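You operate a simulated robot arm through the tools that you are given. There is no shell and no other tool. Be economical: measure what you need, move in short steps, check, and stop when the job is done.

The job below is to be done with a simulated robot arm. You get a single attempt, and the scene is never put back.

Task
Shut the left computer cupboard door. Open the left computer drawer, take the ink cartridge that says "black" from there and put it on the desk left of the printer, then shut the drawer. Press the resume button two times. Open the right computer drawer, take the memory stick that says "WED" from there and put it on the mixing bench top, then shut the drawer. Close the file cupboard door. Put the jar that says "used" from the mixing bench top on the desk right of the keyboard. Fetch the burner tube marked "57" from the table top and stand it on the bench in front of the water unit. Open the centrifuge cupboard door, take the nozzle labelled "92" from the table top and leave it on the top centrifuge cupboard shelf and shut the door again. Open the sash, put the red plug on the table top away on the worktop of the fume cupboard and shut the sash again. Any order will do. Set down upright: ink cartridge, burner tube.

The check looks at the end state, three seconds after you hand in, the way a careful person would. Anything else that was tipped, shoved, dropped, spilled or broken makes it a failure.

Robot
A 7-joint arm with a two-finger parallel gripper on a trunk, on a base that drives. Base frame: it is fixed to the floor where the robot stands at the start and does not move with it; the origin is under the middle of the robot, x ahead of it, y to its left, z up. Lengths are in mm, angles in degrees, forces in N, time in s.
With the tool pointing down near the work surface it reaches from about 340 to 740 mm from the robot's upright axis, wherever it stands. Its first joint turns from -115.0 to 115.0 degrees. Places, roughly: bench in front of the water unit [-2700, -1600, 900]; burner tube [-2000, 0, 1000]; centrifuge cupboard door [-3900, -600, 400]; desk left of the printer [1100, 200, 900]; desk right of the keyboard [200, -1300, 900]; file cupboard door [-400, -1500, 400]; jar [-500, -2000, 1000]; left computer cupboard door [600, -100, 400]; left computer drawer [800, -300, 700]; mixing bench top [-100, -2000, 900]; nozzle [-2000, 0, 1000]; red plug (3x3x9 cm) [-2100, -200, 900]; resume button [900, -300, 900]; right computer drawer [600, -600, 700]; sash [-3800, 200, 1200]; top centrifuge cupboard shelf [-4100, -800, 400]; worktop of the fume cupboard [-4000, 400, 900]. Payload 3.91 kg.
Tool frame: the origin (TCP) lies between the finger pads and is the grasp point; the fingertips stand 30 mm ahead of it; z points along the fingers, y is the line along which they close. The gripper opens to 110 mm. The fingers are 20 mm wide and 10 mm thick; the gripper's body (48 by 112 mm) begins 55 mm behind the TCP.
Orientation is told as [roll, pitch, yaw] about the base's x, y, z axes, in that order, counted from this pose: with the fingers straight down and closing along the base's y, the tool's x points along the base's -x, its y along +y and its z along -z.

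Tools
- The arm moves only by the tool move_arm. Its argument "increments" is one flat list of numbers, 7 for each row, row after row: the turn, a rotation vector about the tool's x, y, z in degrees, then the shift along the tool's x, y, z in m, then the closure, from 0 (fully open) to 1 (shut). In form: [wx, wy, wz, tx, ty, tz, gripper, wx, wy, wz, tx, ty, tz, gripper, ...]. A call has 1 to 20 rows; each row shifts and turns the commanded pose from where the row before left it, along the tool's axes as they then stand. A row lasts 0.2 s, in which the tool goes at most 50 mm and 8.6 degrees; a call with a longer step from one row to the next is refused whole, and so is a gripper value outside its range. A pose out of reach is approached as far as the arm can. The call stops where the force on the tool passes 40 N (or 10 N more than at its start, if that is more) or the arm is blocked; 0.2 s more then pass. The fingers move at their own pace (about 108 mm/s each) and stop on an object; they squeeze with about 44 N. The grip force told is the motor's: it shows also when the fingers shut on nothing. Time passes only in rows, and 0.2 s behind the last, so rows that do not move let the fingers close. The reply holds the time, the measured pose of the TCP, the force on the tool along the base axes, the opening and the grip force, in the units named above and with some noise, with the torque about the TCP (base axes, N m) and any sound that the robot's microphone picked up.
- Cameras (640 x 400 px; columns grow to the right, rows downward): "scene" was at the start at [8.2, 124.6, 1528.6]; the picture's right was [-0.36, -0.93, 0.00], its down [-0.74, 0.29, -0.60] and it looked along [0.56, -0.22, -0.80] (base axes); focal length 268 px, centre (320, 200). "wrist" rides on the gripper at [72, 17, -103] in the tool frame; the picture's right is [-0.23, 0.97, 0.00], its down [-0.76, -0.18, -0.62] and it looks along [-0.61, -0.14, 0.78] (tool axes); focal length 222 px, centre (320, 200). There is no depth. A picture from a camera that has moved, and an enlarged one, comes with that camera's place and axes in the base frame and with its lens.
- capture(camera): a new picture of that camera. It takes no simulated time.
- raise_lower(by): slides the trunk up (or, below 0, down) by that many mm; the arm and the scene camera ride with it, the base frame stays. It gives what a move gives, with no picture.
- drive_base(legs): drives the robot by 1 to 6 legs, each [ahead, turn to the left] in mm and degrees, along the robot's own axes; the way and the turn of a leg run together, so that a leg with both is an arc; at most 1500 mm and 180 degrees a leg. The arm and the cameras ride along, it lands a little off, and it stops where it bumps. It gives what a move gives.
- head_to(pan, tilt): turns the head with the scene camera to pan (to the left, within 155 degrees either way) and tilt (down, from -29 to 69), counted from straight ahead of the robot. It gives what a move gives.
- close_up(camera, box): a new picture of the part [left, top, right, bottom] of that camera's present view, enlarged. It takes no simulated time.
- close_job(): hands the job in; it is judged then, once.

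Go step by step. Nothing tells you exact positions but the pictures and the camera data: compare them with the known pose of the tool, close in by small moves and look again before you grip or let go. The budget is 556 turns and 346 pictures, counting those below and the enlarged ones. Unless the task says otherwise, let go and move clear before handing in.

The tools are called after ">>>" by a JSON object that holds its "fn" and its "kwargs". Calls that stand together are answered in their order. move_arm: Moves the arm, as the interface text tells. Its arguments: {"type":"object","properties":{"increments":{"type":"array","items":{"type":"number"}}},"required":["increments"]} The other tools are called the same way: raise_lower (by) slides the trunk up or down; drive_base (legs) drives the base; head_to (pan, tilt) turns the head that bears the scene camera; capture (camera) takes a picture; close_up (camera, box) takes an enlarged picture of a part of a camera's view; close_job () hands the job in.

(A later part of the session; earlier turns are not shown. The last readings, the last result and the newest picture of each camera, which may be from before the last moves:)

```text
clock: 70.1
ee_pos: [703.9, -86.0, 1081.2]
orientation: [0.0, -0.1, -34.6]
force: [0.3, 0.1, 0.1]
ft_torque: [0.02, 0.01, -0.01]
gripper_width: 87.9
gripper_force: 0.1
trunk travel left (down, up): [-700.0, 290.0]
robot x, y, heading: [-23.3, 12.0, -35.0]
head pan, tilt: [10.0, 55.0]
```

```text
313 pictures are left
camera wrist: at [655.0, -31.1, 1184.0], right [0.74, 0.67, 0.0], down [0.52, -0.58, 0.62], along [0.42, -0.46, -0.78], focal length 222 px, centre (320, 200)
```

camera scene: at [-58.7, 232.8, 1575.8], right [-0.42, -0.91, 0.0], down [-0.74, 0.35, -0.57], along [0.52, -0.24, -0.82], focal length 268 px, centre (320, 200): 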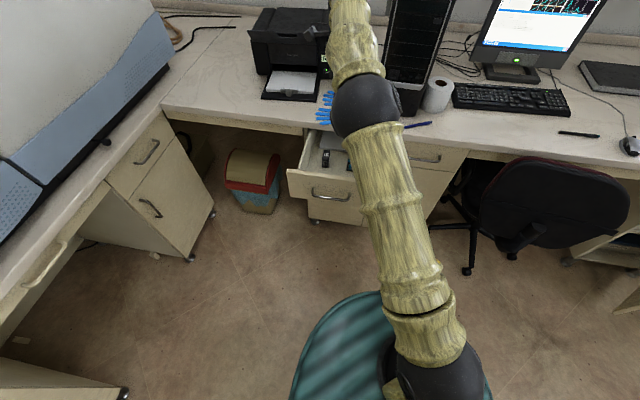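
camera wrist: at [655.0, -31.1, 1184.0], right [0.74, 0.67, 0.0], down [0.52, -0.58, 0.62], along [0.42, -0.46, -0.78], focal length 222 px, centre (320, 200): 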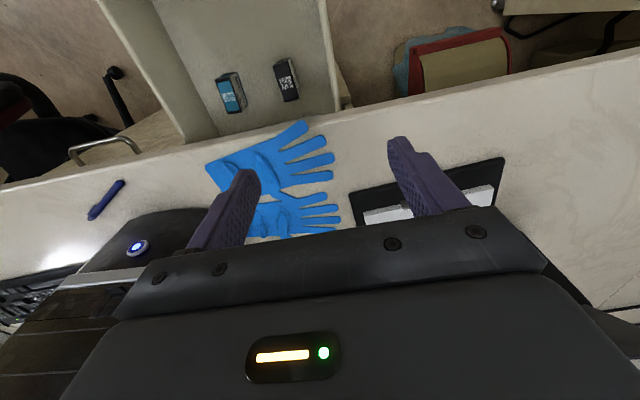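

The black cartridge is at about (666,-126), top z≈750. I tilt the tool 25° forward so the wrist clears the desk edge, shift over it and descend partway.

>>> {"fn": "move_arm", "kwargs": {"increments": [0, -8.5, 0, 0, -0.027, 0, 0.36, 0, -8.5, 0, 0, -0.027, 0, 0.36, 0, -8, 0, 0, 0, 0, 0.36, 0, 0, 0, 0.0254, 0, 0.0319, 0.36, 0, 0, 0, 0.0211, 0, 0.0453, 0.36, 0, 0, 0, 0.0211, 0, 0.0453, 0.36, 0, 0, 0, 0.0169, 0, 0.0362, 0.36]}}

>>> {"fn": "capture", "kwargs": {"camera": "wrist"}}

```text
clock: 71.7
ee_pos: [667.5, -123.9, 901.7]
orientation: [0.3, -25.1, -34.9]
force: [0.7, -1.0, 0.1]
ft_torque: [0.02, -0.02, -0.01]
gripper_width: 70.6
gripper_force: 0.1
trunk travel left (down, up): [-700.0, 290.0]
robot x, y, heading: [-22.9, 10.0, -34.8]
head pan, tilt: [10.0, 55.0]
```

```text
312 pictures are left
camera wrist: at [588.3, -47.1, 963.5], right [0.72, 0.68, 0.1], down [0.25, -0.39, 0.89], along [0.64, -0.62, -0.45], focal length 222 px, centre (320, 200)
```

wrist: 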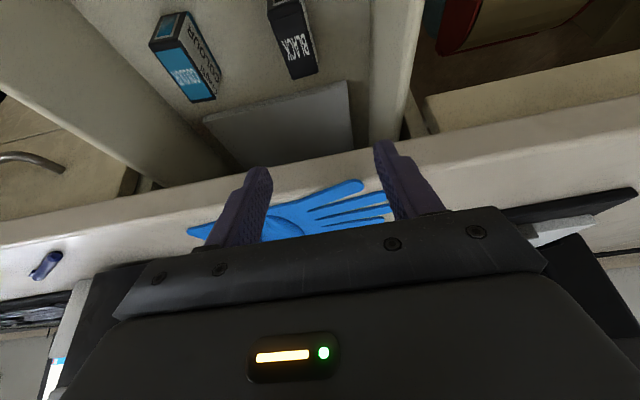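

Aligned within a few mm. I shift right 7 mm and descend further toward the cartridge.

>>> {"fn": "move_arm", "kwargs": {"increments": [0, 0, 0, 0.0169, -0.007, 0.0362, 0.36, 0, 0, 0, 0.0169, 0, 0.0362, 0.36, 0, 0, 0, 0.0127, 0, 0.0272, 0.36]}}

>>> {"fn": "capture", "kwargs": {"camera": "wrist"}}

>>> {"fn": "head_to", "kwargs": {"pan": 15, "tilt": 50}}

>>> {"fn": "capture", "kwargs": {"camera": "scene"}}

```text
clock: 72.5
ee_pos: [665.0, -129.7, 792.9]
orientation: [0.2, -25.1, -34.9]
force: [-0.2, -0.3, -0.1]
ft_torque: [-0.02, 0.0, -0.02]
gripper_width: 70.6
gripper_force: 0.0
trunk travel left (down, up): [-700.0, 290.0]
robot x, y, heading: [-22.3, 7.9, -34.5]
head pan, tilt: [10.0, 55.0]
```

```text
311 pictures are left
camera wrist: at [586.4, -53.1, 854.2], right [0.72, 0.68, 0.1], down [0.25, -0.39, 0.89], along [0.64, -0.62, -0.45], focal length 222 px, centre (320, 200)
```

wrist: 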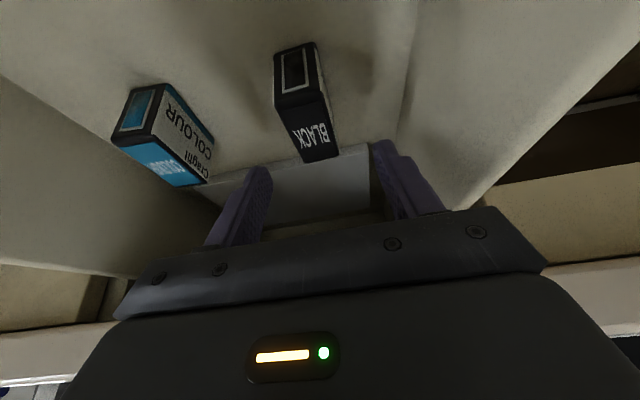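

```text
clock: 73.2
ee_pos: [665.4, -129.0, 792.4]
orientation: [0.3, -25.1, -34.7]
force: [-0.5, -0.2, -0.2]
ft_torque: [-0.01, 0.01, 0.01]
gripper_width: 70.3
gripper_force: 0.0
trunk travel left (down, up): [-700.0, 290.0]
robot x, y, heading: [-22.2, 10.3, -34.8]
head pan, tilt: [15.0, 50.0]
```

```text
310 pictures are left
camera scene: at [86.9, 141.0, 1582.2], right [-0.34, -0.94, 0.0], down [-0.72, 0.26, -0.64], along [0.6, -0.22, -0.77], focal length 268 px, centre (320, 200)
```

scene: 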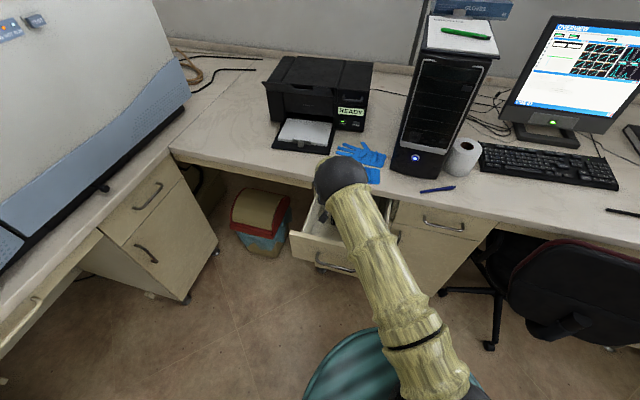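

The cartridge spans f 592–648, z 700–750, centred under the TCP. Lower to z≈740 and grip.

>>> {"fn": "move_arm", "kwargs": {"increments": [0, 0, 0, 0.011, 0, 0.0236, 0.36, 0, 0, 0, 0.011, 0, 0.0236, 0.36, 0, 0, 0, 0, 0, 0, 1, 0, 0, 0, 0, 0, 0, 1, 0, 0, 0, 0, 0, 0, 1]}}

>>> {"fn": "capture", "kwargs": {"camera": "wrist"}}

```text
clock: 74.4
ee_pos: [666.2, -129.1, 741.5]
orientation: [0.2, -25.1, -34.8]
force: [-0.1, 0.0, 0.3]
ft_torque: [-0.01, 0.01, 0.03]
gripper_width: 28.9
gripper_force: 44.3
trunk travel left (down, up): [-700.0, 290.0]
robot x, y, heading: [-21.8, 10.8, -34.8]
head pan, tilt: [15.0, 50.0]
```

```text
309 pictures are left
camera wrist: at [585.5, -53.0, 802.7], right [0.72, 0.68, 0.1], down [0.25, -0.39, 0.89], along [0.64, -0.62, -0.45], focal length 222 px, centre (320, 200)
```

wrist: 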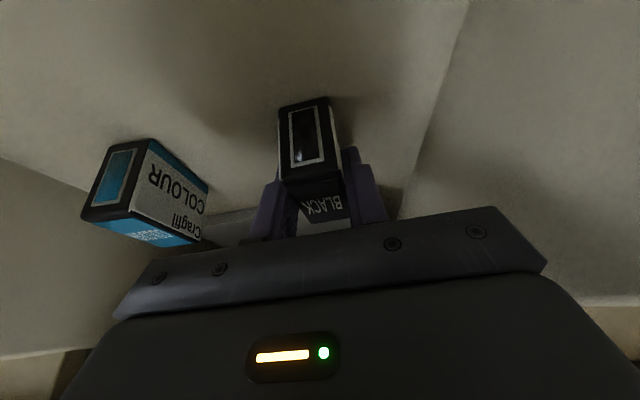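

Gripped (29 mm). I lift it straight up out of the drawer and look at my base's footprint.

>>> {"fn": "move_arm", "kwargs": {"increments": [0, 0, 0, -0.0127, 0, -0.0272, 1, 0, 0, 0, -0.0169, 0, -0.0362, 1, 0, 0, 0, -0.0169, 0, -0.0362, 1, 0, 0, 0, -0.0211, 0, -0.0453, 1, 0, 0, 0, -0.0211, 0, -0.0453, 1, 0, 0, 0, -0.0211, 0, -0.0453, 1, 0, 0, 0, -0.0211, 0, -0.0453, 1, 0, 0, 0, -0.0211, 0, -0.0453, 1]}}

>>> {"fn": "head_to", "kwargs": {"pan": 60, "tilt": 65}}

>>> {"fn": "capture", "kwargs": {"camera": "scene"}}

>>> {"fn": "capture", "kwargs": {"camera": "wrist"}}

```text
clock: 76.2
ee_pos: [665.5, -134.6, 1100.6]
orientation: [0.2, -25.0, -34.9]
force: [0.9, -0.3, -0.1]
ft_torque: [0.01, -0.01, -0.01]
gripper_width: 29.0
gripper_force: 43.8
trunk travel left (down, up): [-700.0, 290.0]
robot x, y, heading: [-25.4, 7.7, -34.8]
head pan, tilt: [15.0, 50.0]
```

```text
clock: 77.3
ee_pos: [665.3, -133.9, 1099.3]
orientation: [0.2, -25.0, -34.9]
force: [0.7, 0.0, -0.3]
ft_torque: [-0.01, 0.02, -0.03]
gripper_width: 28.7
gripper_force: 44.1
trunk travel left (down, up): [-700.0, 290.0]
robot x, y, heading: [-22.1, 5.3, -35.0]
head pan, tilt: [60.0, 65.0]
```

```text
308 pictures are left
camera scene: at [69.3, 192.9, 1564.1], right [0.43, -0.9, 0.0], down [-0.82, -0.39, -0.42], along [0.38, 0.18, -0.91], focal length 268 px, centre (320, 200)
```

scene: 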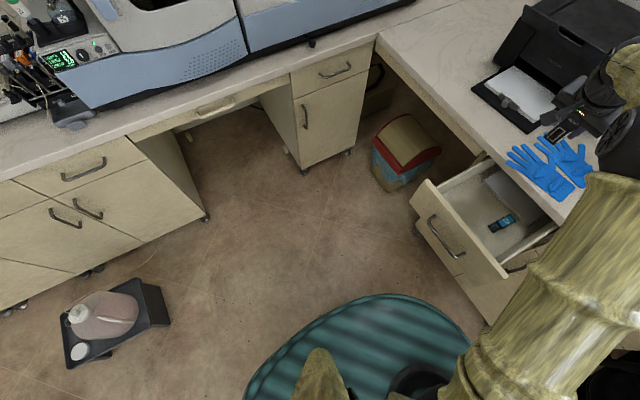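

```text
307 pictures are left
camera wrist: at [586.6, -57.5, 1161.7], right [0.72, 0.68, 0.1], down [0.25, -0.39, 0.89], along [0.64, -0.62, -0.45], focal length 222 px, centre (320, 200)
```

wrist: 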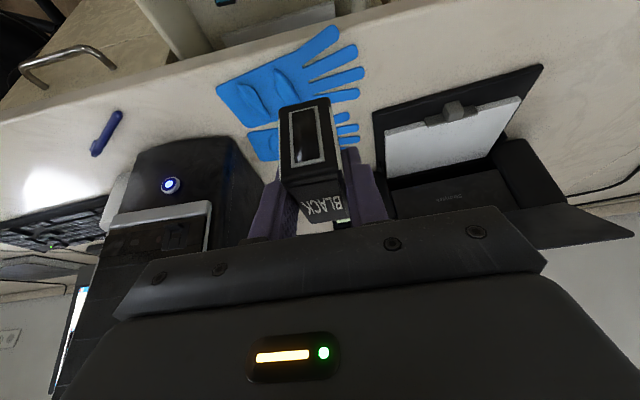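

I see a flask on a tray on the floor to the left (around (-367,1150)) to avoid. I tuck the arm, then reverse the base to the left so the arm swings on the free side.

>>> {"fn": "move_arm", "kwargs": {"increments": [0, 0, 0, 0.0362, -0.028, -0.0169, 1, 0, 0, 0, 0.0362, -0.028, -0.0169, 1, 0, 0, 0, 0.0362, -0.028, -0.0169, 1, 0, 0, 0, 0.0362, -0.028, -0.0169, 1]}}

>>> {"fn": "drive_base", "kwargs": {"legs": [[0, -104], [-520, 0], [0, 104]]}}

>>> {"fn": "head_to", "kwargs": {"pan": 15, "tilt": 50}}

>>> {"fn": "capture", "kwargs": {"camera": "scene"}}

```text
clock: 78.3
ee_pos: [463.0, -134.5, 1101.2]
orientation: [0.2, -25.1, -34.8]
force: [-0.8, -0.5, -0.8]
ft_torque: [-0.01, 0.01, 0.0]
gripper_width: 29.0
gripper_force: 44.2
trunk travel left (down, up): [-700.0, 290.0]
robot x, y, heading: [-27.0, 10.7, -34.5]
head pan, tilt: [60.0, 65.0]
```

```text
clock: 90.0
ee_pos: [857.3, 210.6, 1101.5]
orientation: [0.2, -25.1, -36.0]
force: [0.6, -0.1, -0.3]
ft_torque: [0.0, 0.01, 0.0]
gripper_width: 29.1
gripper_force: 43.8
trunk travel left (down, up): [-700.0, 290.0]
robot x, y, heading: [371.5, 363.4, -35.8]
head pan, tilt: [60.0, 65.0]
```

```text
clock: 91.1
ee_pos: [857.9, 209.8, 1100.8]
orientation: [0.2, -25.1, -36.0]
force: [0.4, 0.0, 0.2]
ft_torque: [0.0, 0.02, -0.05]
gripper_width: 28.9
gripper_force: 43.9
trunk travel left (down, up): [-700.0, 290.0]
robot x, y, heading: [371.9, 366.3, -35.4]
head pan, tilt: [15.0, 50.0]
```

```text
306 pictures are left
camera scene: at [484.9, 493.4, 1582.2], right [-0.36, -0.93, 0.0], down [-0.72, 0.27, -0.64], along [0.6, -0.23, -0.77], focal length 268 px, centre (320, 200)
```

scene: 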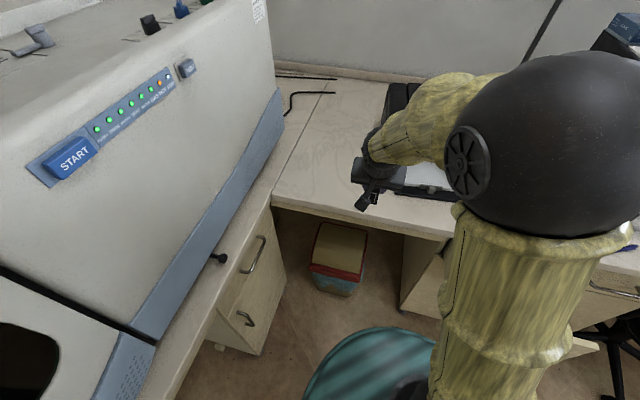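

I'm well positioned; move above the open desk area left of the printer and look down.

>>> {"fn": "move_arm", "kwargs": {"increments": [0, 0, 0, -0.0362, 0.015, 0.0169, 1, 0, 0, 0, -0.0362, 0.015, 0.0169, 1, 0, 0, 0, -0.0362, 0.015, 0.0169, 1, 0, 0, 0, -0.0362, 0.015, 0.0169, 1, 0, 0, 0, 0.0211, 0, 0.0453, 1]}}

>>> {"fn": "capture", "kwargs": {"camera": "wrist"}}

>>> {"fn": "capture", "kwargs": {"camera": "scene"}}

```text
clock: 92.3
ee_pos: [1026.1, 168.3, 1049.3]
orientation: [0.3, -25.0, -36.0]
force: [0.6, -0.2, -0.8]
ft_torque: [0.0, 0.0, -0.01]
gripper_width: 29.0
gripper_force: 44.0
trunk travel left (down, up): [-700.0, 290.0]
robot x, y, heading: [376.0, 362.7, -35.5]
head pan, tilt: [15.0, 50.0]
```

```text
305 pictures are left
camera wrist: at [947.3, 246.3, 1111.7], right [0.74, 0.67, 0.1], down [0.24, -0.4, 0.89], along [0.63, -0.63, -0.45], focal length 222 px, centre (320, 200)
```

wrist: 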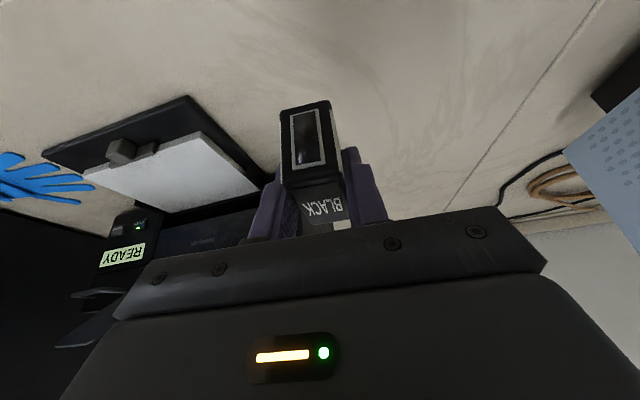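

```text
304 pictures are left
camera scene: at [485.8, 493.4, 1582.2], right [-0.36, -0.93, 0.0], down [-0.72, 0.27, -0.64], along [0.6, -0.23, -0.77], focal length 268 px, centre (320, 200)
```

scene: 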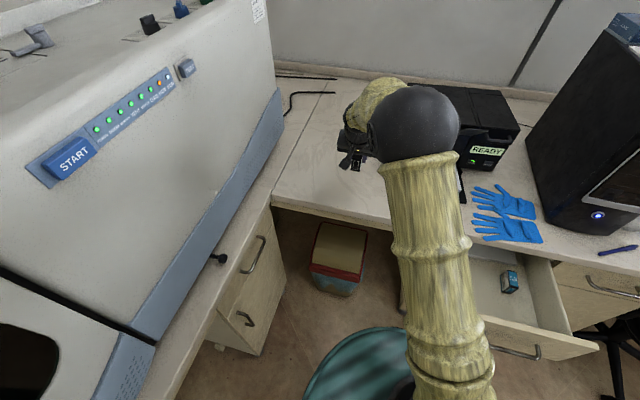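

Clear spot left of the printer tray. I move a little further forward-left, then descend near the desk.

>>> {"fn": "move_arm", "kwargs": {"increments": [0, 0, 0, -0.0362, 0.015, 0.0169, 1, 0, 0, 0, -0.0091, 0.018, 0.0042, 1, 0, 0, 0, 0.0211, 0, 0.0453, 1, 0, 0, 0, 0.0211, 0, 0.0453, 1, 0, 0, 0, 0.0042, 0, 0.0091, 1]}}

>>> {"fn": "capture", "kwargs": {"camera": "wrist"}}

>>> {"fn": "capture", "kwargs": {"camera": "scene"}}

```text
clock: 93.5
ee_pos: [1082.9, 163.4, 942.6]
orientation: [0.3, -25.1, -36.0]
force: [-0.2, -0.5, -0.6]
ft_torque: [-0.01, -0.02, -0.03]
gripper_width: 28.8
gripper_force: 44.3
trunk travel left (down, up): [-700.0, 290.0]
robot x, y, heading: [372.8, 362.3, -35.5]
head pan, tilt: [15.0, 50.0]
```

```text
303 pictures are left
camera wrist: at [1004.7, 242.0, 1004.0], right [0.74, 0.67, 0.1], down [0.24, -0.4, 0.89], along [0.63, -0.63, -0.45], focal length 222 px, centre (320, 200)
```

wrist: 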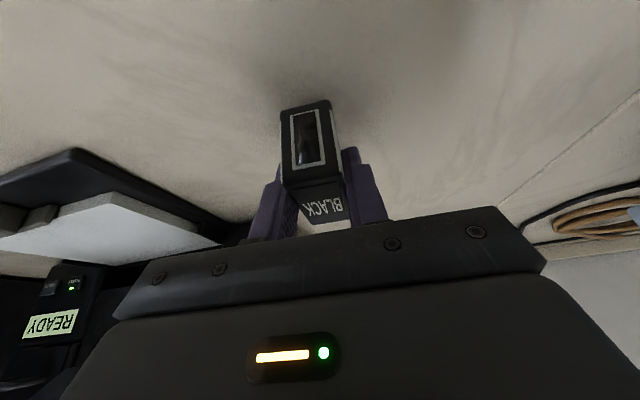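

```text
302 pictures are left
camera scene: at [484.9, 493.4, 1582.3], right [-0.36, -0.93, 0.0], down [-0.72, 0.27, -0.64], along [0.6, -0.23, -0.77], focal length 268 px, centre (320, 200)
```

scene: 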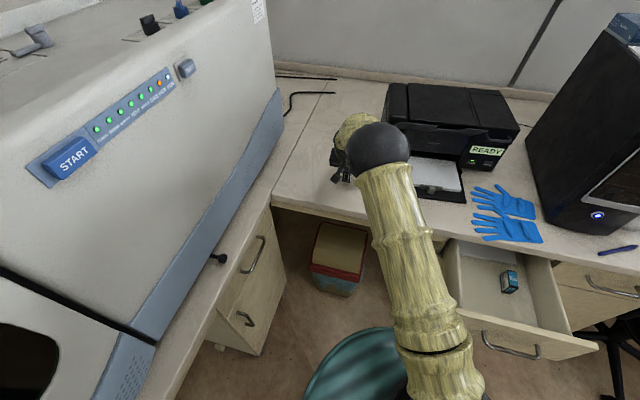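

Descending in small steps to touch the desk.

>>> {"fn": "move_arm", "kwargs": {"increments": [0, 0, 0, 0.0021, 0, 0.0045, 1, 0, 0, 0, 0.0021, 0, 0.0045, 1, 0, 0, 0, 0.0021, 0, 0.0045, 1]}}

>>> {"fn": "capture", "kwargs": {"camera": "wrist"}}

```text
clock: 94.3
ee_pos: [1083.4, 161.7, 926.3]
orientation: [0.1, -25.0, -35.9]
force: [-0.3, 0.4, -0.3]
ft_torque: [0.02, 0.03, -0.01]
gripper_width: 28.7
gripper_force: 44.1
trunk travel left (down, up): [-700.0, 290.0]
robot x, y, heading: [373.1, 361.4, -36.0]
head pan, tilt: [15.0, 50.0]
```

```text
301 pictures are left
camera wrist: at [1005.5, 240.9, 988.0], right [0.74, 0.67, 0.1], down [0.24, -0.4, 0.89], along [0.63, -0.63, -0.45], focal length 222 px, centre (320, 200)
```

wrist: 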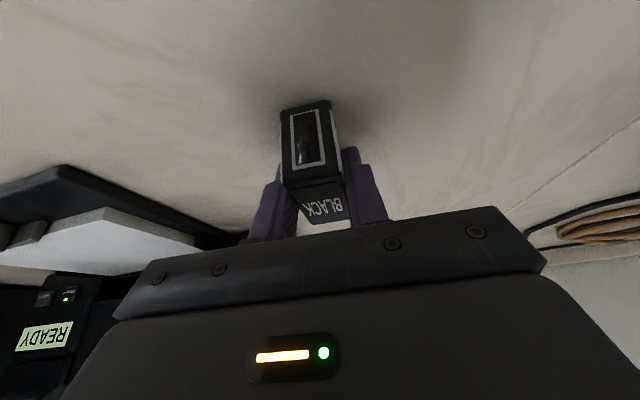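

>>> {"fn": "move_arm", "kwargs": {"increments": [0, 0, 0, 0.0013, 0, 0.0027, 1, 0, 0, 0, 0.0013, 0, 0.0027, 1]}}

>>> {"fn": "move_arm", "kwargs": {"increments": [0, 0, 0, 0.0013, 0, 0.0027, 1]}}

>>> {"fn": "move_arm", "kwargs": {"increments": [0, 0, 0, 0.0008, 0, 0.0018, 1]}}

```text
clock: 94.9
ee_pos: [1083.4, 163.2, 921.0]
orientation: [0.3, -25.2, -36.0]
force: [0.2, -0.7, 2.7]
ft_torque: [-0.01, 0.07, -0.02]
gripper_width: 29.0
gripper_force: 43.9
trunk travel left (down, up): [-700.0, 290.0]
robot x, y, heading: [376.2, 361.2, -35.7]
head pan, tilt: [15.0, 50.0]
```

```text
clock: 95.3
ee_pos: [1082.5, 163.2, 922.4]
orientation: [0.4, -25.5, -36.0]
force: [2.5, -0.4, 17.3]
ft_torque: [0.13, 0.31, -0.02]
gripper_width: 29.2
gripper_force: 43.9
trunk travel left (down, up): [-700.0, 290.0]
robot x, y, heading: [376.6, 364.0, -35.6]
head pan, tilt: [15.0, 50.0]
```

```text
clock: 95.7
ee_pos: [1082.2, 163.1, 921.4]
orientation: [0.4, -25.6, -36.1]
force: [3.7, -1.6, 33.5]
ft_torque: [0.29, 0.66, -0.01]
gripper_width: 28.9
gripper_force: 44.3
trunk travel left (down, up): [-700.0, 290.0]
robot x, y, heading: [372.0, 365.6, -36.1]
head pan, tilt: [15.0, 50.0]
```

It rests on the desk (desk z≈880). Release and withdraw upward.

>>> {"fn": "move_arm", "kwargs": {"increments": [0, 0, 0, 0, 0, 0, 0.6, 0, 0, 0, 0, 0, 0, 0.5, 0, 0, 0, 0, 0, 0, 0.4, 0, 0, 0, 0, 0, -0.02, 0.4, 0, 0, 0, 0, 0, -0.04, 0.4, 0, 0, 0, 0, 0, -0.05, 0.4, 0, 0, 0, -0.0211, 0, -0.0453, 0.4, 0, 0, 0, -0.0211, 0, -0.0453, 0.4]}}

>>> {"fn": "capture", "kwargs": {"camera": "wrist"}}

```text
clock: 97.5
ee_pos: [1040.8, 192.1, 1116.1]
orientation: [0.2, -25.1, -36.0]
force: [-0.2, 0.7, 0.5]
ft_torque: [0.03, -0.02, -0.01]
gripper_width: 65.9
gripper_force: 0.0
trunk travel left (down, up): [-700.0, 290.0]
robot x, y, heading: [373.5, 363.5, -35.8]
head pan, tilt: [15.0, 50.0]
```

```text
300 pictures are left
camera wrist: at [962.8, 270.0, 1178.8], right [0.74, 0.67, 0.1], down [0.24, -0.4, 0.89], along [0.63, -0.63, -0.45], focal length 222 px, centre (320, 200)
```

wrist: 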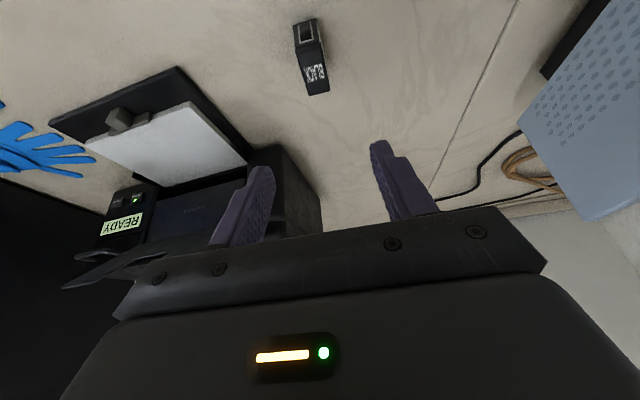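

Cartridge stands well. Next, the printer panel: I zoom in to find the resume button.

>>> {"fn": "close_up", "kwargs": {"camera": "wrist", "box": [60, 160, 180, 280]}}

>>> {"fn": "close_up", "kwargs": {"camera": "scene", "box": [420, 90, 540, 210]}}

```text
3.33 times, centred on (120, 220) of wrist
camera zoom: at [962.8, 270.0, 1178.8], right [0.74, 0.67, 0.1], down [0.24, -0.4, 0.89], along [0.63, -0.63, -0.45], focal length 740 px, centre (987, 133)
```

zoom: 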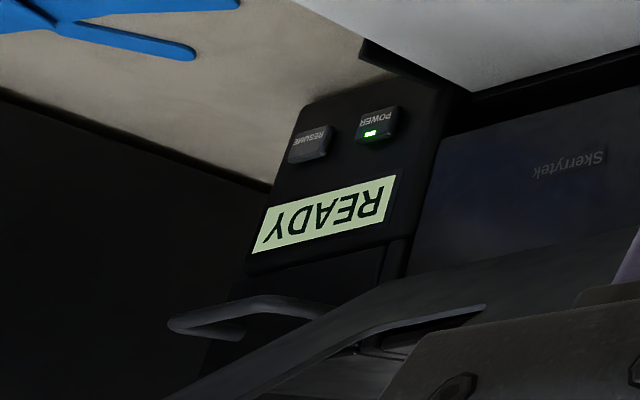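

```text
3.33 times, centred on (480, 150) of scene
camera zoom: at [483.9, 493.5, 1582.3], right [-0.36, -0.93, 0.0], down [-0.72, 0.27, -0.64], along [0.6, -0.23, -0.77], focal length 892 px, centre (-213, 367)
```

zoom: 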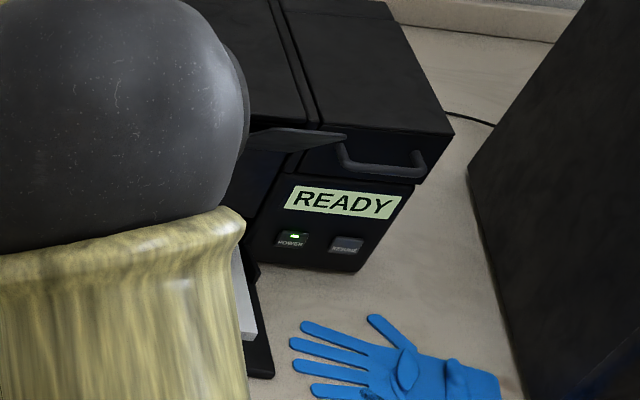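

RESUME is the right button, at about (942,-332,922). The open drawer would be in the base's way, so I shut the drawer first: back off, tilt to 45° and bring the closed fist in front of it.

>>> {"fn": "drive_base", "kwargs": {"legs": [[-150, 0]]}}

>>> {"fn": "move_arm", "kwargs": {"increments": [0, -7, 0, 0, 0, 0, 1, 0, -7, 0, 0, 0, 0, 1, 0, -6, 0, 0, 0, 0, 1, 0, 0, 0, 0.0132, -0.042, -0.0132, 1, 0, 0, 0, 0.0132, -0.042, -0.0132, 1, 0, 0, 0, 0.0132, -0.042, -0.0132, 1, 0, 0, 0, 0.0132, -0.042, -0.0132, 1, 0, 0, 0, 0.0132, -0.042, -0.0132, 1, 0, 0, 0, 0.0132, -0.042, -0.0132, 1, 0, 0, 0, 0.0132, -0.042, -0.0132, 1, 0, 0, 0, 0.0132, -0.042, -0.0132, 1, 0, 0, 0, 0.0132, -0.042, -0.0132, 1, 0, 0, 0, 0.0132, -0.042, -0.0132, 1, 0, 0, 0, 0.0132, -0.042, -0.0132, 1, 0, 0, 0, 0.0132, -0.042, -0.0132, 1, 0, 0, 0, 0.0132, -0.042, -0.0132, 1]}}

>>> {"fn": "head_to", "kwargs": {"pan": -15, "tilt": 50}}

>>> {"fn": "capture", "kwargs": {"camera": "scene"}}

```text
clock: 98.9
ee_pos: [919.2, 280.1, 1117.6]
orientation: [0.2, -25.0, -36.1]
force: [0.1, 1.0, 0.3]
ft_torque: [-0.02, -0.05, 0.03]
gripper_width: 65.9
gripper_force: 0.0
trunk travel left (down, up): [-700.0, 290.0]
robot x, y, heading: [251.3, 452.1, -36.0]
head pan, tilt: [15.0, 50.0]
```

```text
clock: 102.3
ee_pos: [403.9, -20.0, 1111.3]
orientation: [0.4, -45.0, -36.2]
force: [0.1, -0.3, 0.9]
ft_torque: [-0.03, 0.01, 0.04]
gripper_width: 0.0
gripper_force: 37.4
trunk travel left (down, up): [-700.0, 290.0]
robot x, y, heading: [252.4, 451.7, -35.9]
head pan, tilt: [15.0, 50.0]
```

```text
clock: 103.2
ee_pos: [406.0, -18.2, 1111.9]
orientation: [0.2, -45.1, -36.1]
force: [0.3, 0.7, -0.3]
ft_torque: [-0.01, -0.04, 0.0]
gripper_width: 0.1
gripper_force: 38.0
trunk travel left (down, up): [-700.0, 290.0]
robot x, y, heading: [252.8, 451.8, -35.9]
head pan, tilt: [-15.0, 50.0]
```

```text
297 pictures are left
camera scene: at [339.9, 548.9, 1582.3], right [-0.78, -0.63, 0.0], down [-0.48, 0.59, -0.64], along [0.41, -0.5, -0.77], focal length 268 px, centre (320, 200)
```

scene: 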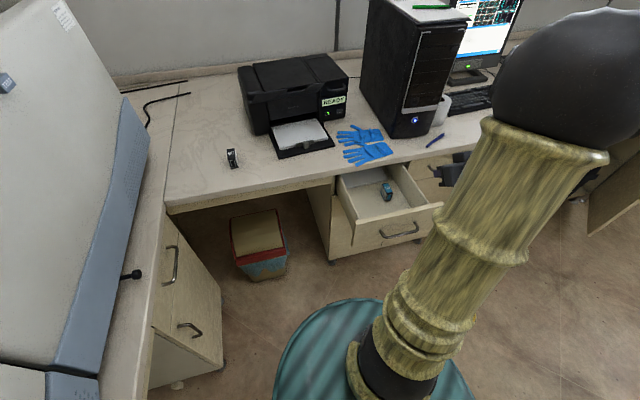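

The fist is in front of the drawer. I shift right of the handle, lower to drawer-front height and check.

>>> {"fn": "move_arm", "kwargs": {"increments": [0, 0, 0, 0, -0.037, 0, 1, 0, 0, 0, 0, -0.037, 0, 1, 0, 0, 0, 0, -0.036, 0, 1]}}

>>> {"fn": "raise_lower", "kwargs": {"by": -328}}

>>> {"fn": "capture", "kwargs": {"camera": "wrist"}}

```text
clock: 104.0
ee_pos: [338.4, -112.1, 1113.6]
orientation: [0.4, -45.1, -36.2]
force: [0.0, -0.5, 0.0]
ft_torque: [0.0, 0.02, -0.01]
gripper_width: 0.0
gripper_force: 37.6
trunk travel left (down, up): [-700.0, 290.0]
robot x, y, heading: [250.8, 452.4, -36.2]
head pan, tilt: [-15.0, 50.0]
```

```text
clock: 107.3
ee_pos: [337.1, -110.7, 783.9]
orientation: [0.2, -45.1, -36.1]
force: [0.0, 0.1, 0.5]
ft_torque: [-0.01, 0.01, 0.0]
gripper_width: 0.0
gripper_force: 37.9
trunk travel left (down, up): [-372.0, 618.0]
robot x, y, heading: [251.6, 453.8, -36.1]
head pan, tilt: [-15.0, 50.0]
```

```text
296 pictures are left
camera wrist: at [248.7, -23.8, 805.7], right [0.7, 0.69, 0.16], down [-0.03, -0.2, 0.98], along [0.71, -0.69, -0.12], focal length 222 px, centre (320, 200)
```

wrist: 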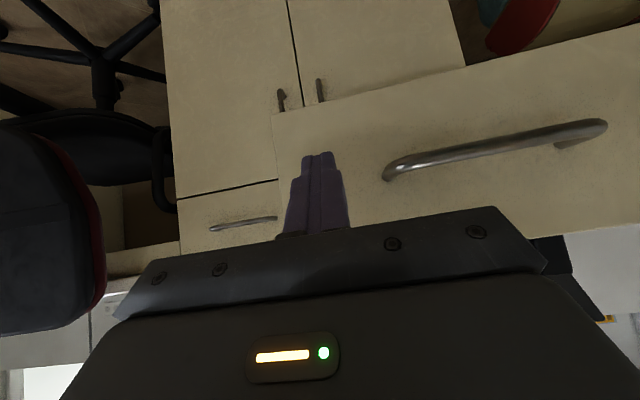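

I push forward to shut the drawer; the force limit will stop it.

>>> {"fn": "move_arm", "kwargs": {"increments": [0, 0, 0, 0, 0.008, 0, 1, 0, 0, 0, -0.0212, 0, 0.0212, 1, 0, 0, 0, -0.0212, 0, 0.0212, 1, 0, 0, 0, -0.0212, 0, 0.0212, 1, 0, 0, 0, -0.0212, 0, 0.0212, 1, 0, 0, 0, -0.0212, 0, 0.0212, 1, 0, 0, 0, -0.0212, 0, 0.0212, 1, 0, 0, 0, -0.0212, 0, 0.0212, 1, 0, 0, 0, -0.0212, 0, 0.0212, 1, 0, 0, 0, -0.0141, 0, 0.0141, 1, 0, 0, 0, -0.0141, 0, 0.0141, 1, 0, 0, 0, -0.0071, 0, 0.0071, 1, 0, 0, 0, -0.0071, 0, 0.0071, 1, 0, 0, 0, -0.0071, 0, 0.0071, 1, 0, 0, 0, -0.0071, 0, 0.0071, 1]}}

>>> {"fn": "capture", "kwargs": {"camera": "scene"}}

```text
clock: 110.5
ee_pos: [591.4, -289.4, 785.8]
orientation: [0.3, -44.5, -36.2]
force: [-12.1, 15.7, 8.1]
ft_torque: [0.14, 0.03, 0.16]
gripper_width: 0.0
gripper_force: 38.1
trunk travel left (down, up): [-372.0, 618.0]
robot x, y, heading: [251.7, 450.3, -35.7]
head pan, tilt: [-15.0, 50.0]
stopped in row 15: the force on the tool passed its limit (the readings are from after the stop); the commanded pose is now the measured one
```

```text
295 pictures are left
camera scene: at [338.0, 551.1, 1254.4], right [-0.78, -0.63, 0.0], down [-0.48, 0.59, -0.64], along [0.41, -0.5, -0.76], focal length 268 px, centre (320, 200)
```

scene: 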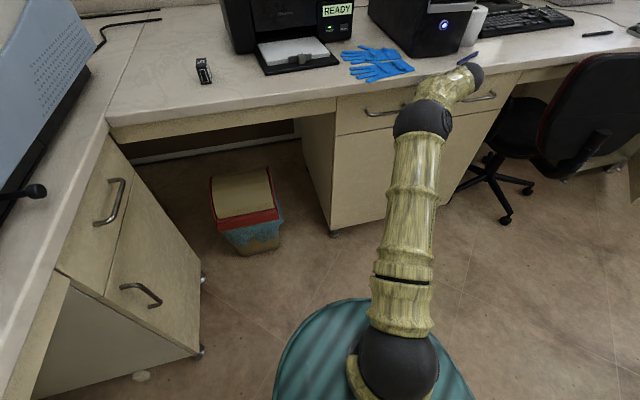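

Drawer is shut. I withdraw, raise, and tuck the arm to drive toward the printer.

>>> {"fn": "move_arm", "kwargs": {"increments": [0, 0, 0, 0.0283, 0, -0.0283, 1, 0, 0, 0, 0.0283, 0, -0.0283, 1, 0, 0, 0, 0.0283, 0, -0.0283, 1]}}

>>> {"fn": "raise_lower", "kwargs": {"by": 300}}

>>> {"fn": "move_arm", "kwargs": {"increments": [0, 0, 0, 0.0132, 0.042, -0.0132, 1, 0, 0, 0, 0.0132, 0.042, -0.0132, 1, 0, 0, 0, 0.0132, 0.042, -0.0132, 1, 0, 0, 0, 0.0132, 0.042, -0.0132, 1, 0, 0, 0, 0.0132, 0.042, -0.0132, 1, 0, 0, 0, 0.0132, 0.042, -0.0132, 1, 0, 0, 0, 0.0132, 0.042, -0.0132, 1]}}

```text
clock: 111.2
ee_pos: [495.7, -219.3, 784.1]
orientation: [0.4, -44.4, -36.1]
force: [-0.7, -0.7, -0.5]
ft_torque: [-0.02, 0.02, -0.02]
gripper_width: 0.0
gripper_force: 37.7
trunk travel left (down, up): [-372.0, 618.0]
robot x, y, heading: [250.6, 450.2, -36.0]
head pan, tilt: [-15.0, 50.0]
```

```text
clock: 114.2
ee_pos: [494.9, -220.1, 1083.0]
orientation: [0.4, -44.3, -36.2]
force: [-0.8, 0.3, 0.8]
ft_torque: [0.01, -0.01, -0.02]
gripper_width: 0.2
gripper_force: 38.2
trunk travel left (down, up): [-672.0, 318.0]
robot x, y, heading: [252.8, 451.7, -36.1]
head pan, tilt: [-15.0, 50.0]
```

```text
clock: 115.8
ee_pos: [559.7, 93.4, 1086.6]
orientation: [0.4, -44.5, -36.3]
force: [0.1, -0.5, 0.1]
ft_torque: [-0.04, -0.01, 0.0]
gripper_width: 0.0
gripper_force: 37.8
trunk travel left (down, up): [-672.0, 318.0]
robot x, y, heading: [247.8, 451.4, -36.0]
head pan, tilt: [-15.0, 50.0]
```

>>> {"fn": "drive_base", "kwargs": {"legs": [[0, -44], [345, 0], [0, 45]]}}

>>> {"fn": "head_to", "kwargs": {"pan": 20, "tilt": 40}}

>>> {"fn": "capture", "kwargs": {"camera": "scene"}}

>>> {"fn": "capture", "kwargs": {"camera": "wrist"}}

```text
clock: 122.2
ee_pos: [639.8, -227.4, 1086.9]
orientation: [0.4, -44.4, -33.4]
force: [-1.1, 0.6, 0.3]
ft_torque: [0.01, -0.02, 0.01]
gripper_width: 0.1
gripper_force: 37.8
trunk travel left (down, up): [-672.0, 318.0]
robot x, y, heading: [313.5, 112.6, -32.9]
head pan, tilt: [-15.0, 50.0]
```

```text
clock: 123.2
ee_pos: [638.8, -227.8, 1087.3]
orientation: [0.4, -44.4, -33.3]
force: [1.0, 0.1, -0.4]
ft_torque: [-0.05, -0.01, 0.02]
gripper_width: 0.0
gripper_force: 38.0
trunk travel left (down, up): [-672.0, 318.0]
robot x, y, heading: [309.0, 116.4, -32.6]
head pan, tilt: [20.0, 40.0]
```

```text
294 pictures are left
camera scene: at [426.1, 255.1, 1568.4], right [-0.22, -0.97, 0.0], down [-0.63, 0.14, -0.77], along [0.75, -0.17, -0.64], focal length 268 px, centre (320, 200)
```

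scene: 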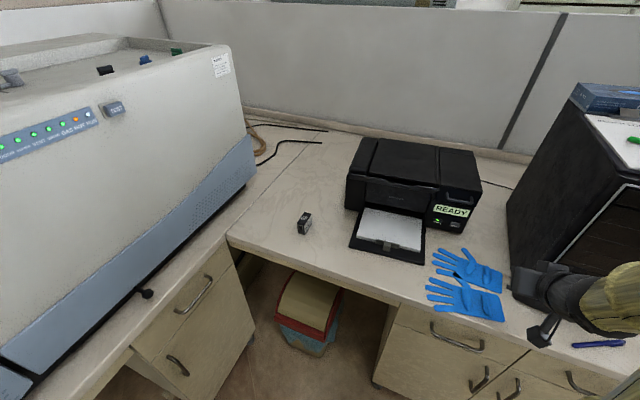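

```text
293 pictures are left
camera wrist: at [545.4, -145.6, 1108.5], right [0.67, 0.73, 0.16], down [-0.01, -0.21, 0.98], along [0.75, -0.65, -0.13], focal length 222 px, centre (320, 200)
```

wrist: 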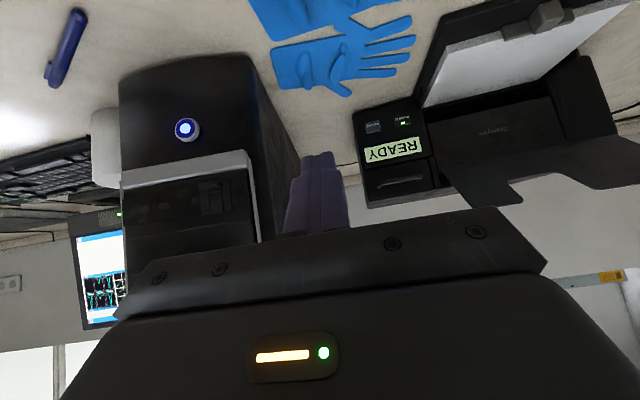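

Good position; the panel is in clear view. Zoom to refine the button location.

>>> {"fn": "close_up", "kwargs": {"camera": "scene", "box": [400, 170, 500, 250]}}

>>> {"fn": "close_up", "kwargs": {"camera": "wrist", "box": [330, 80, 450, 190]}}

```text
5.00 times, centred on (450, 210) of scene
camera zoom: at [426.1, 255.1, 1568.4], right [-0.22, -0.97, 0.0], down [-0.63, 0.14, -0.77], along [0.75, -0.17, -0.64], focal length 1338 px, centre (-330, 150)
```

zoom: 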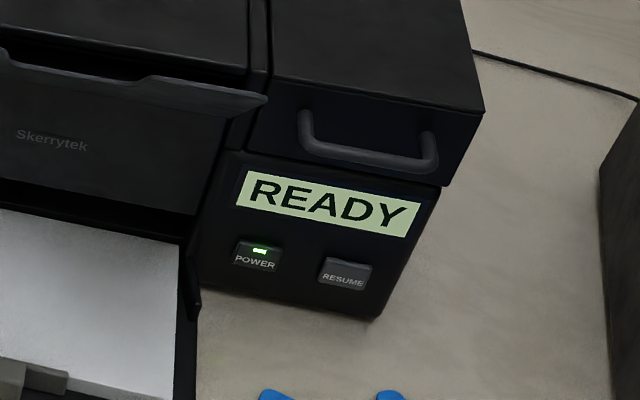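

```text
3.64 times, centred on (390, 135) of wrist
camera zoom: at [545.4, -145.6, 1108.5], right [0.67, 0.73, 0.16], down [-0.01, -0.21, 0.98], along [0.75, -0.65, -0.13], focal length 808 px, centre (66, 436)
```

zoom: 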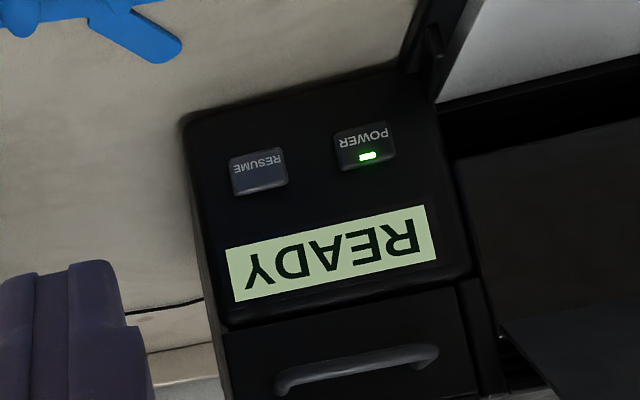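

RESUME is at about (946,-327,927). I move to a pre-press pose 40 mm in front of it.

>>> {"fn": "move_arm", "kwargs": {"increments": [0, 0, 0, -0.0286, 0.0142, 0.0286, 1, 0, 0, 0, -0.0286, 0.0142, 0.0286, 1, 0, 0, 0, -0.0286, 0.0142, 0.0286, 1, 0, 0, 0, -0.0286, 0.0142, 0.0286, 1, 0, 0, 0, -0.0286, 0.0142, 0.0286, 1, 0, 0, 0, -0.0286, 0.0142, 0.0286, 1, 0, 0, 0, 0.0344, 0, 0.0344, 1, 0, 0, 0, 0.0344, 0, 0.0344, 1, 0, 0, 0, 0.0344, 0, 0.0344, 1]}}

>>> {"fn": "capture", "kwargs": {"camera": "wrist"}}

>>> {"fn": "close_up", "kwargs": {"camera": "scene", "box": [380, 140, 540, 240]}}

```text
clock: 125.2
ee_pos: [889.1, -286.8, 936.1]
orientation: [0.4, -44.5, -33.3]
force: [0.3, 0.0, 0.9]
ft_torque: [-0.01, 0.03, 0.02]
gripper_width: 0.0
gripper_force: 38.3
trunk travel left (down, up): [-672.0, 318.0]
robot x, y, heading: [311.4, 111.8, -33.0]
head pan, tilt: [20.0, 40.0]
```

```text
290 pictures are left
camera wrist: at [795.0, -205.2, 958.3], right [0.67, 0.73, 0.16], down [-0.01, -0.21, 0.98], along [0.75, -0.65, -0.13], focal length 222 px, centre (320, 200)
```

wrist: 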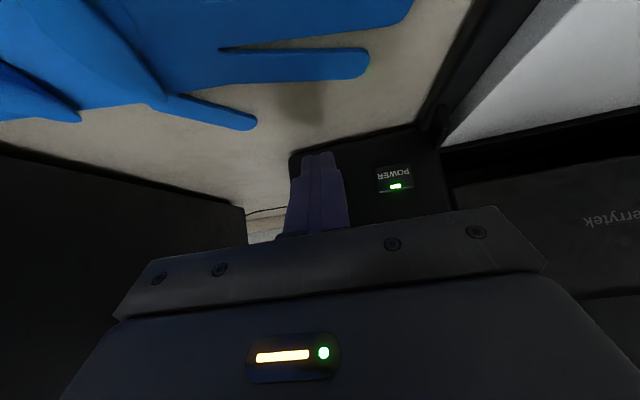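

```text
4.00 times, centred on (460, 190) of scene
camera zoom: at [427.0, 254.7, 1568.5], right [-0.22, -0.97, 0.0], down [-0.63, 0.14, -0.77], along [0.75, -0.17, -0.64], focal length 1070 px, centre (-240, 240)
```

zoom: 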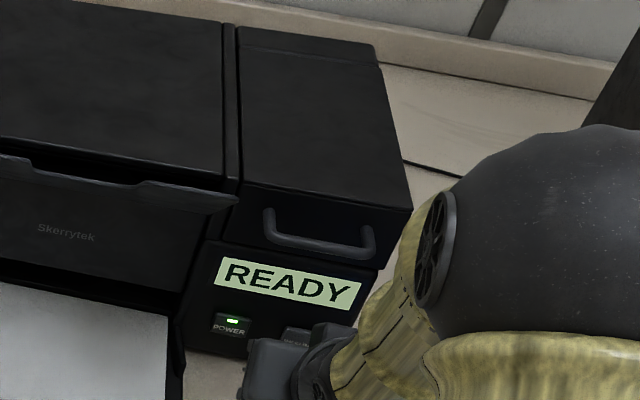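

Aligned with RESUME (POWER is well to its left). I advance slowly to press.

>>> {"fn": "move_arm", "kwargs": {"increments": [0, 0, 0, -0.0035, 0, -0.0025, 1, 0, 0, 0, -0.0106, 0, 0.0106, 1, 0, 0, 0, -0.0106, 0, 0.0106, 1, 0, 0, 0, -0.0028, 0, 0.0028, 1, 0, 0, 0, -0.0014, 0, 0.0014, 1, 0, 0, 0, -0.0014, 0, 0.0014, 1]}}

>>> {"fn": "capture", "kwargs": {"camera": "wrist"}}

```text
clock: 126.6
ee_pos: [920.2, -310.0, 943.3]
orientation: [0.4, -44.4, -33.2]
force: [0.1, 0.4, 0.1]
ft_torque: [0.01, -0.01, 0.0]
gripper_width: 0.1
gripper_force: 37.5
trunk travel left (down, up): [-672.0, 318.0]
robot x, y, heading: [311.4, 115.9, -32.7]
head pan, tilt: [20.0, 40.0]
heard: click
```

```text
288 pictures are left
camera wrist: at [825.6, -227.3, 964.6], right [0.67, 0.73, 0.16], down [-0.01, -0.21, 0.98], along [0.75, -0.65, -0.13], focal length 222 px, centre (320, 200)
```

wrist: 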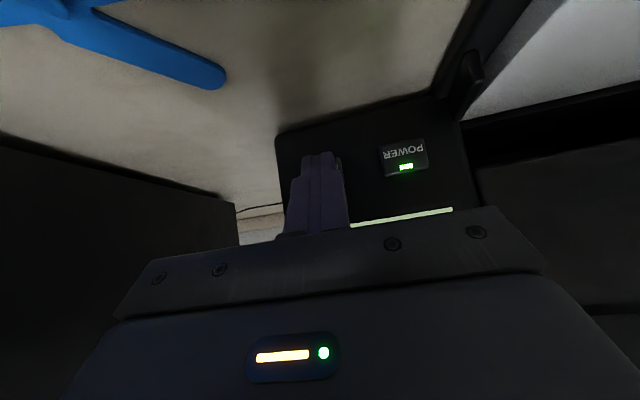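

A click was heard. I retreat a little and check.

>>> {"fn": "move_arm", "kwargs": {"increments": [0, 0, 0, 0.0177, 0, -0.0177, 1]}}

>>> {"fn": "close_up", "kwargs": {"camera": "scene", "box": [380, 140, 540, 240]}}

```text
clock: 127.0
ee_pos: [898.4, -294.0, 944.3]
orientation: [0.4, -44.5, -33.3]
force: [0.7, 0.1, 0.0]
ft_torque: [0.02, -0.04, 0.01]
gripper_width: 0.1
gripper_force: 38.1
trunk travel left (down, up): [-672.0, 318.0]
robot x, y, heading: [309.5, 116.3, -32.9]
head pan, tilt: [20.0, 40.0]
```

```text
4.00 times, centred on (460, 190) of scene
camera zoom: at [425.7, 255.5, 1568.5], right [-0.22, -0.97, 0.0], down [-0.63, 0.14, -0.77], along [0.75, -0.17, -0.64], focal length 1070 px, centre (-240, 240)
```

zoom: 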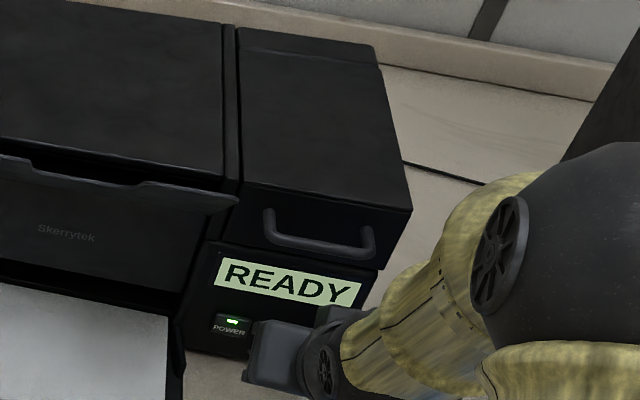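

Now the second press, the same stroke.

>>> {"fn": "move_arm", "kwargs": {"increments": [0, 0, 0, -0.0141, 0, 0.0141, 1, 0, 0, 0, -0.0021, 0, 0.0021, 1, 0, 0, 0, -0.0014, 0, 0.0014, 1]}}

```text
clock: 127.8
ee_pos: [919.8, -307.6, 941.7]
orientation: [0.3, -44.3, -33.3]
force: [-0.8, 0.4, 0.2]
ft_torque: [-0.02, 0.04, -0.01]
gripper_width: 0.2
gripper_force: 37.3
trunk travel left (down, up): [-672.0, 318.0]
robot x, y, heading: [312.1, 113.3, -32.9]
head pan, tilt: [20.0, 40.0]
```

No click yet; I advance 1.5 mm at a time.

>>> {"fn": "move_arm", "kwargs": {"increments": [0, 0, 0, -0.0011, 0, 0.0011, 1]}}

```text
clock: 128.2
ee_pos: [922.0, -308.0, 942.5]
orientation: [0.4, -44.4, -33.2]
force: [-0.7, 1.4, -0.9]
ft_torque: [0.0, 0.02, -0.01]
gripper_width: 0.1
gripper_force: 37.7
trunk travel left (down, up): [-672.0, 318.0]
robot x, y, heading: [308.9, 113.7, -32.9]
head pan, tilt: [20.0, 40.0]
heard: click
```

Second click heard. Retreat straight back, then up.

>>> {"fn": "move_arm", "kwargs": {"increments": [0, 0, 0, 0.0212, 0, -0.0212, 1, 0, 0, 0, 0.0212, 0, -0.0212, 1, 0, 0, 0, -0.0354, 0, -0.0354, 1, 0, 0, 0, -0.0354, 0, -0.0354, 1, 0, 0, 0, -0.0354, 0, -0.0354, 1]}}

>>> {"fn": "capture", "kwargs": {"camera": "scene"}}

```text
clock: 129.4
ee_pos: [870.8, -274.3, 1096.1]
orientation: [0.4, -44.4, -33.1]
force: [-0.5, -0.3, 0.4]
ft_torque: [-0.05, 0.0, -0.03]
gripper_width: 0.1
gripper_force: 38.0
trunk travel left (down, up): [-672.0, 318.0]
robot x, y, heading: [310.9, 113.5, -33.0]
head pan, tilt: [20.0, 40.0]
```

```text
286 pictures are left
camera scene: at [425.5, 255.6, 1568.4], right [-0.22, -0.97, 0.0], down [-0.63, 0.14, -0.77], along [0.75, -0.17, -0.64], focal length 268 px, centre (320, 200)
```

scene: 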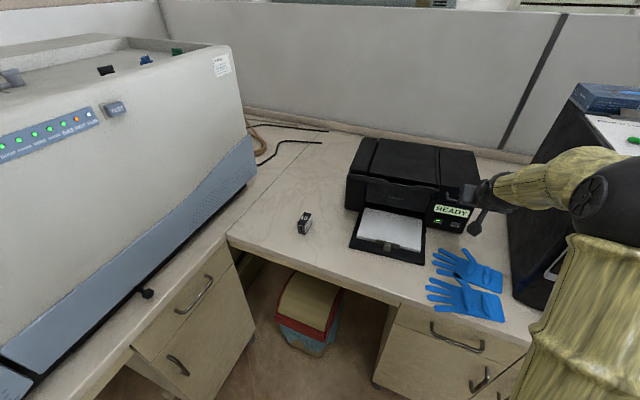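

Both presses done, nothing disturbed. Next the right drawer: tuck the arm and drive back and to the right.

>>> {"fn": "move_arm", "kwargs": {"increments": [0, 0, 0, 0.0318, 0, -0.0318, 1, 0, 0, 0, 0.0318, 0, -0.0318, 1, 0, 0, 0, 0.0318, 0, -0.0318, 1, 0, 0, 0, 0.0318, 0, -0.0318, 1, 0, 0, 0, 0.0318, 0, -0.0318, 1]}}

>>> {"fn": "drive_base", "kwargs": {"legs": [[-385, -2], [0, -90], [520, 0], [0, 90]]}}

>>> {"fn": "head_to", "kwargs": {"pan": 5, "tilt": 45}}

>>> {"fn": "capture", "kwargs": {"camera": "scene"}}

```text
clock: 130.6
ee_pos: [680.8, -151.5, 1096.5]
orientation: [0.4, -44.4, -33.2]
force: [-0.1, 0.4, -0.1]
ft_torque: [-0.02, -0.01, -0.02]
gripper_width: 0.2
gripper_force: 37.8
trunk travel left (down, up): [-672.0, 318.0]
robot x, y, heading: [312.2, 111.3, -33.0]
head pan, tilt: [20.0, 40.0]
```

```text
clock: 143.1
ee_pos: [92.9, -374.3, 1096.4]
orientation: [0.5, -44.4, -34.1]
force: [0.5, 0.5, -0.1]
ft_torque: [-0.05, 0.04, -0.02]
gripper_width: 0.2
gripper_force: 37.5
trunk travel left (down, up): [-672.0, 318.0]
robot x, y, heading: [-275.7, -103.1, -33.7]
head pan, tilt: [20.0, 40.0]
```

```text
clock: 143.9
ee_pos: [92.7, -376.2, 1097.0]
orientation: [0.3, -44.5, -34.0]
force: [0.8, -0.1, -0.1]
ft_torque: [-0.01, -0.02, 0.0]
gripper_width: 0.0
gripper_force: 38.1
trunk travel left (down, up): [-672.0, 318.0]
robot x, y, heading: [-275.5, -104.2, -33.9]
head pan, tilt: [5.0, 45.0]
```

```text
285 pictures are left
camera scene: at [-167.9, 16.6, 1561.2], right [-0.48, -0.88, 0.0], down [-0.62, 0.34, -0.71], along [0.62, -0.34, -0.71], focal length 268 px, centre (320, 200)
```

scene: 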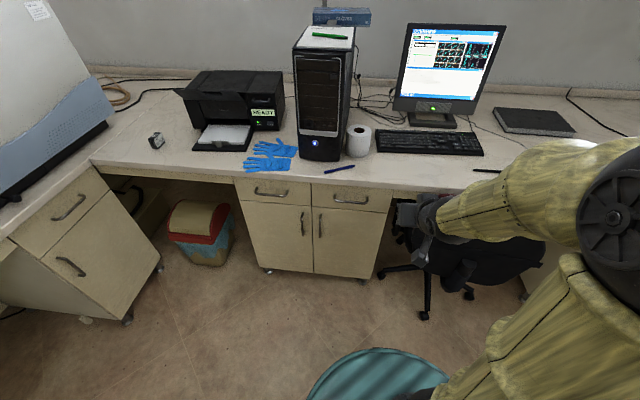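

I level the tool, roll it for the handle, and shift left.

>>> {"fn": "move_arm", "kwargs": {"increments": [0, 0, 0, -0.0283, 0, 0.0283, 1, 0, 0, 0, -0.0283, 0, 0.0283, 1, 0, 0, 0, -0.0283, 0, 0.0283, 1, 0, -7.6, 0, 0, 0, 0, 1, 0, -7.6, 0, 0, 0, 0, 1, 0, -7.6, 0, 0, 0, 0, 1, 0, -7.6, 0, 0, 0, 0, 1, 0, -7.6, 0, 0, 0, 0, 1, 0, -7.6, 0, 0, 0, 0, 1]}}

>>> {"fn": "move_arm", "kwargs": {"increments": [0, 0, 8.5, 0, 0, 0, 0.5, 0, 0, 8.5, 0, 0, 0, 0.5, 0, 0, 8.5, 0, 0, 0, 0.5, 0, 0, 8.5, 0, 0, 0, 0.5, 0, 0, 8.5, 0, 0, 0, 0.5, 0, 0, 8.5, 0, 0, 0, 0.5, 0, 0, 8.5, 0, 0, 0, 0.5, 0, 0, 8.5, 0, 0, 0, 0.5, 0, 0, 8.5, 0, 0, 0, 0.5, 0, 0, 8.5, 0, 0, 0, 0.5, 0, 0, 5, 0, 0, 0, 0.5, 0, 0, 0, 0.04, 0, 0, 0.5, 0, 0, 0, 0.04, 0, 0, 0.5, 0, 0, 0, 0.037, 0, 0, 0.5]}}

```text
clock: 145.9
ee_pos: [192.9, -442.7, 1096.0]
orientation: [105.0, -89.7, -138.8]
force: [0.2, -0.2, -0.4]
ft_torque: [-0.04, 0.03, 0.0]
gripper_width: 0.0
gripper_force: 37.9
trunk travel left (down, up): [-672.0, 318.0]
robot x, y, heading: [-273.6, -101.5, -34.0]
head pan, tilt: [5.0, 45.0]
```

```text
clock: 148.9
ee_pos: [259.2, -346.1, 1096.1]
orientation: [90.1, 0.4, -123.8]
force: [-1.4, 0.9, 0.4]
ft_torque: [-0.01, 0.02, -0.01]
gripper_width: 54.9
gripper_force: 0.1
trunk travel left (down, up): [-672.0, 318.0]
robot x, y, heading: [-271.2, -104.5, -33.8]
head pan, tilt: [5.0, 45.0]
```

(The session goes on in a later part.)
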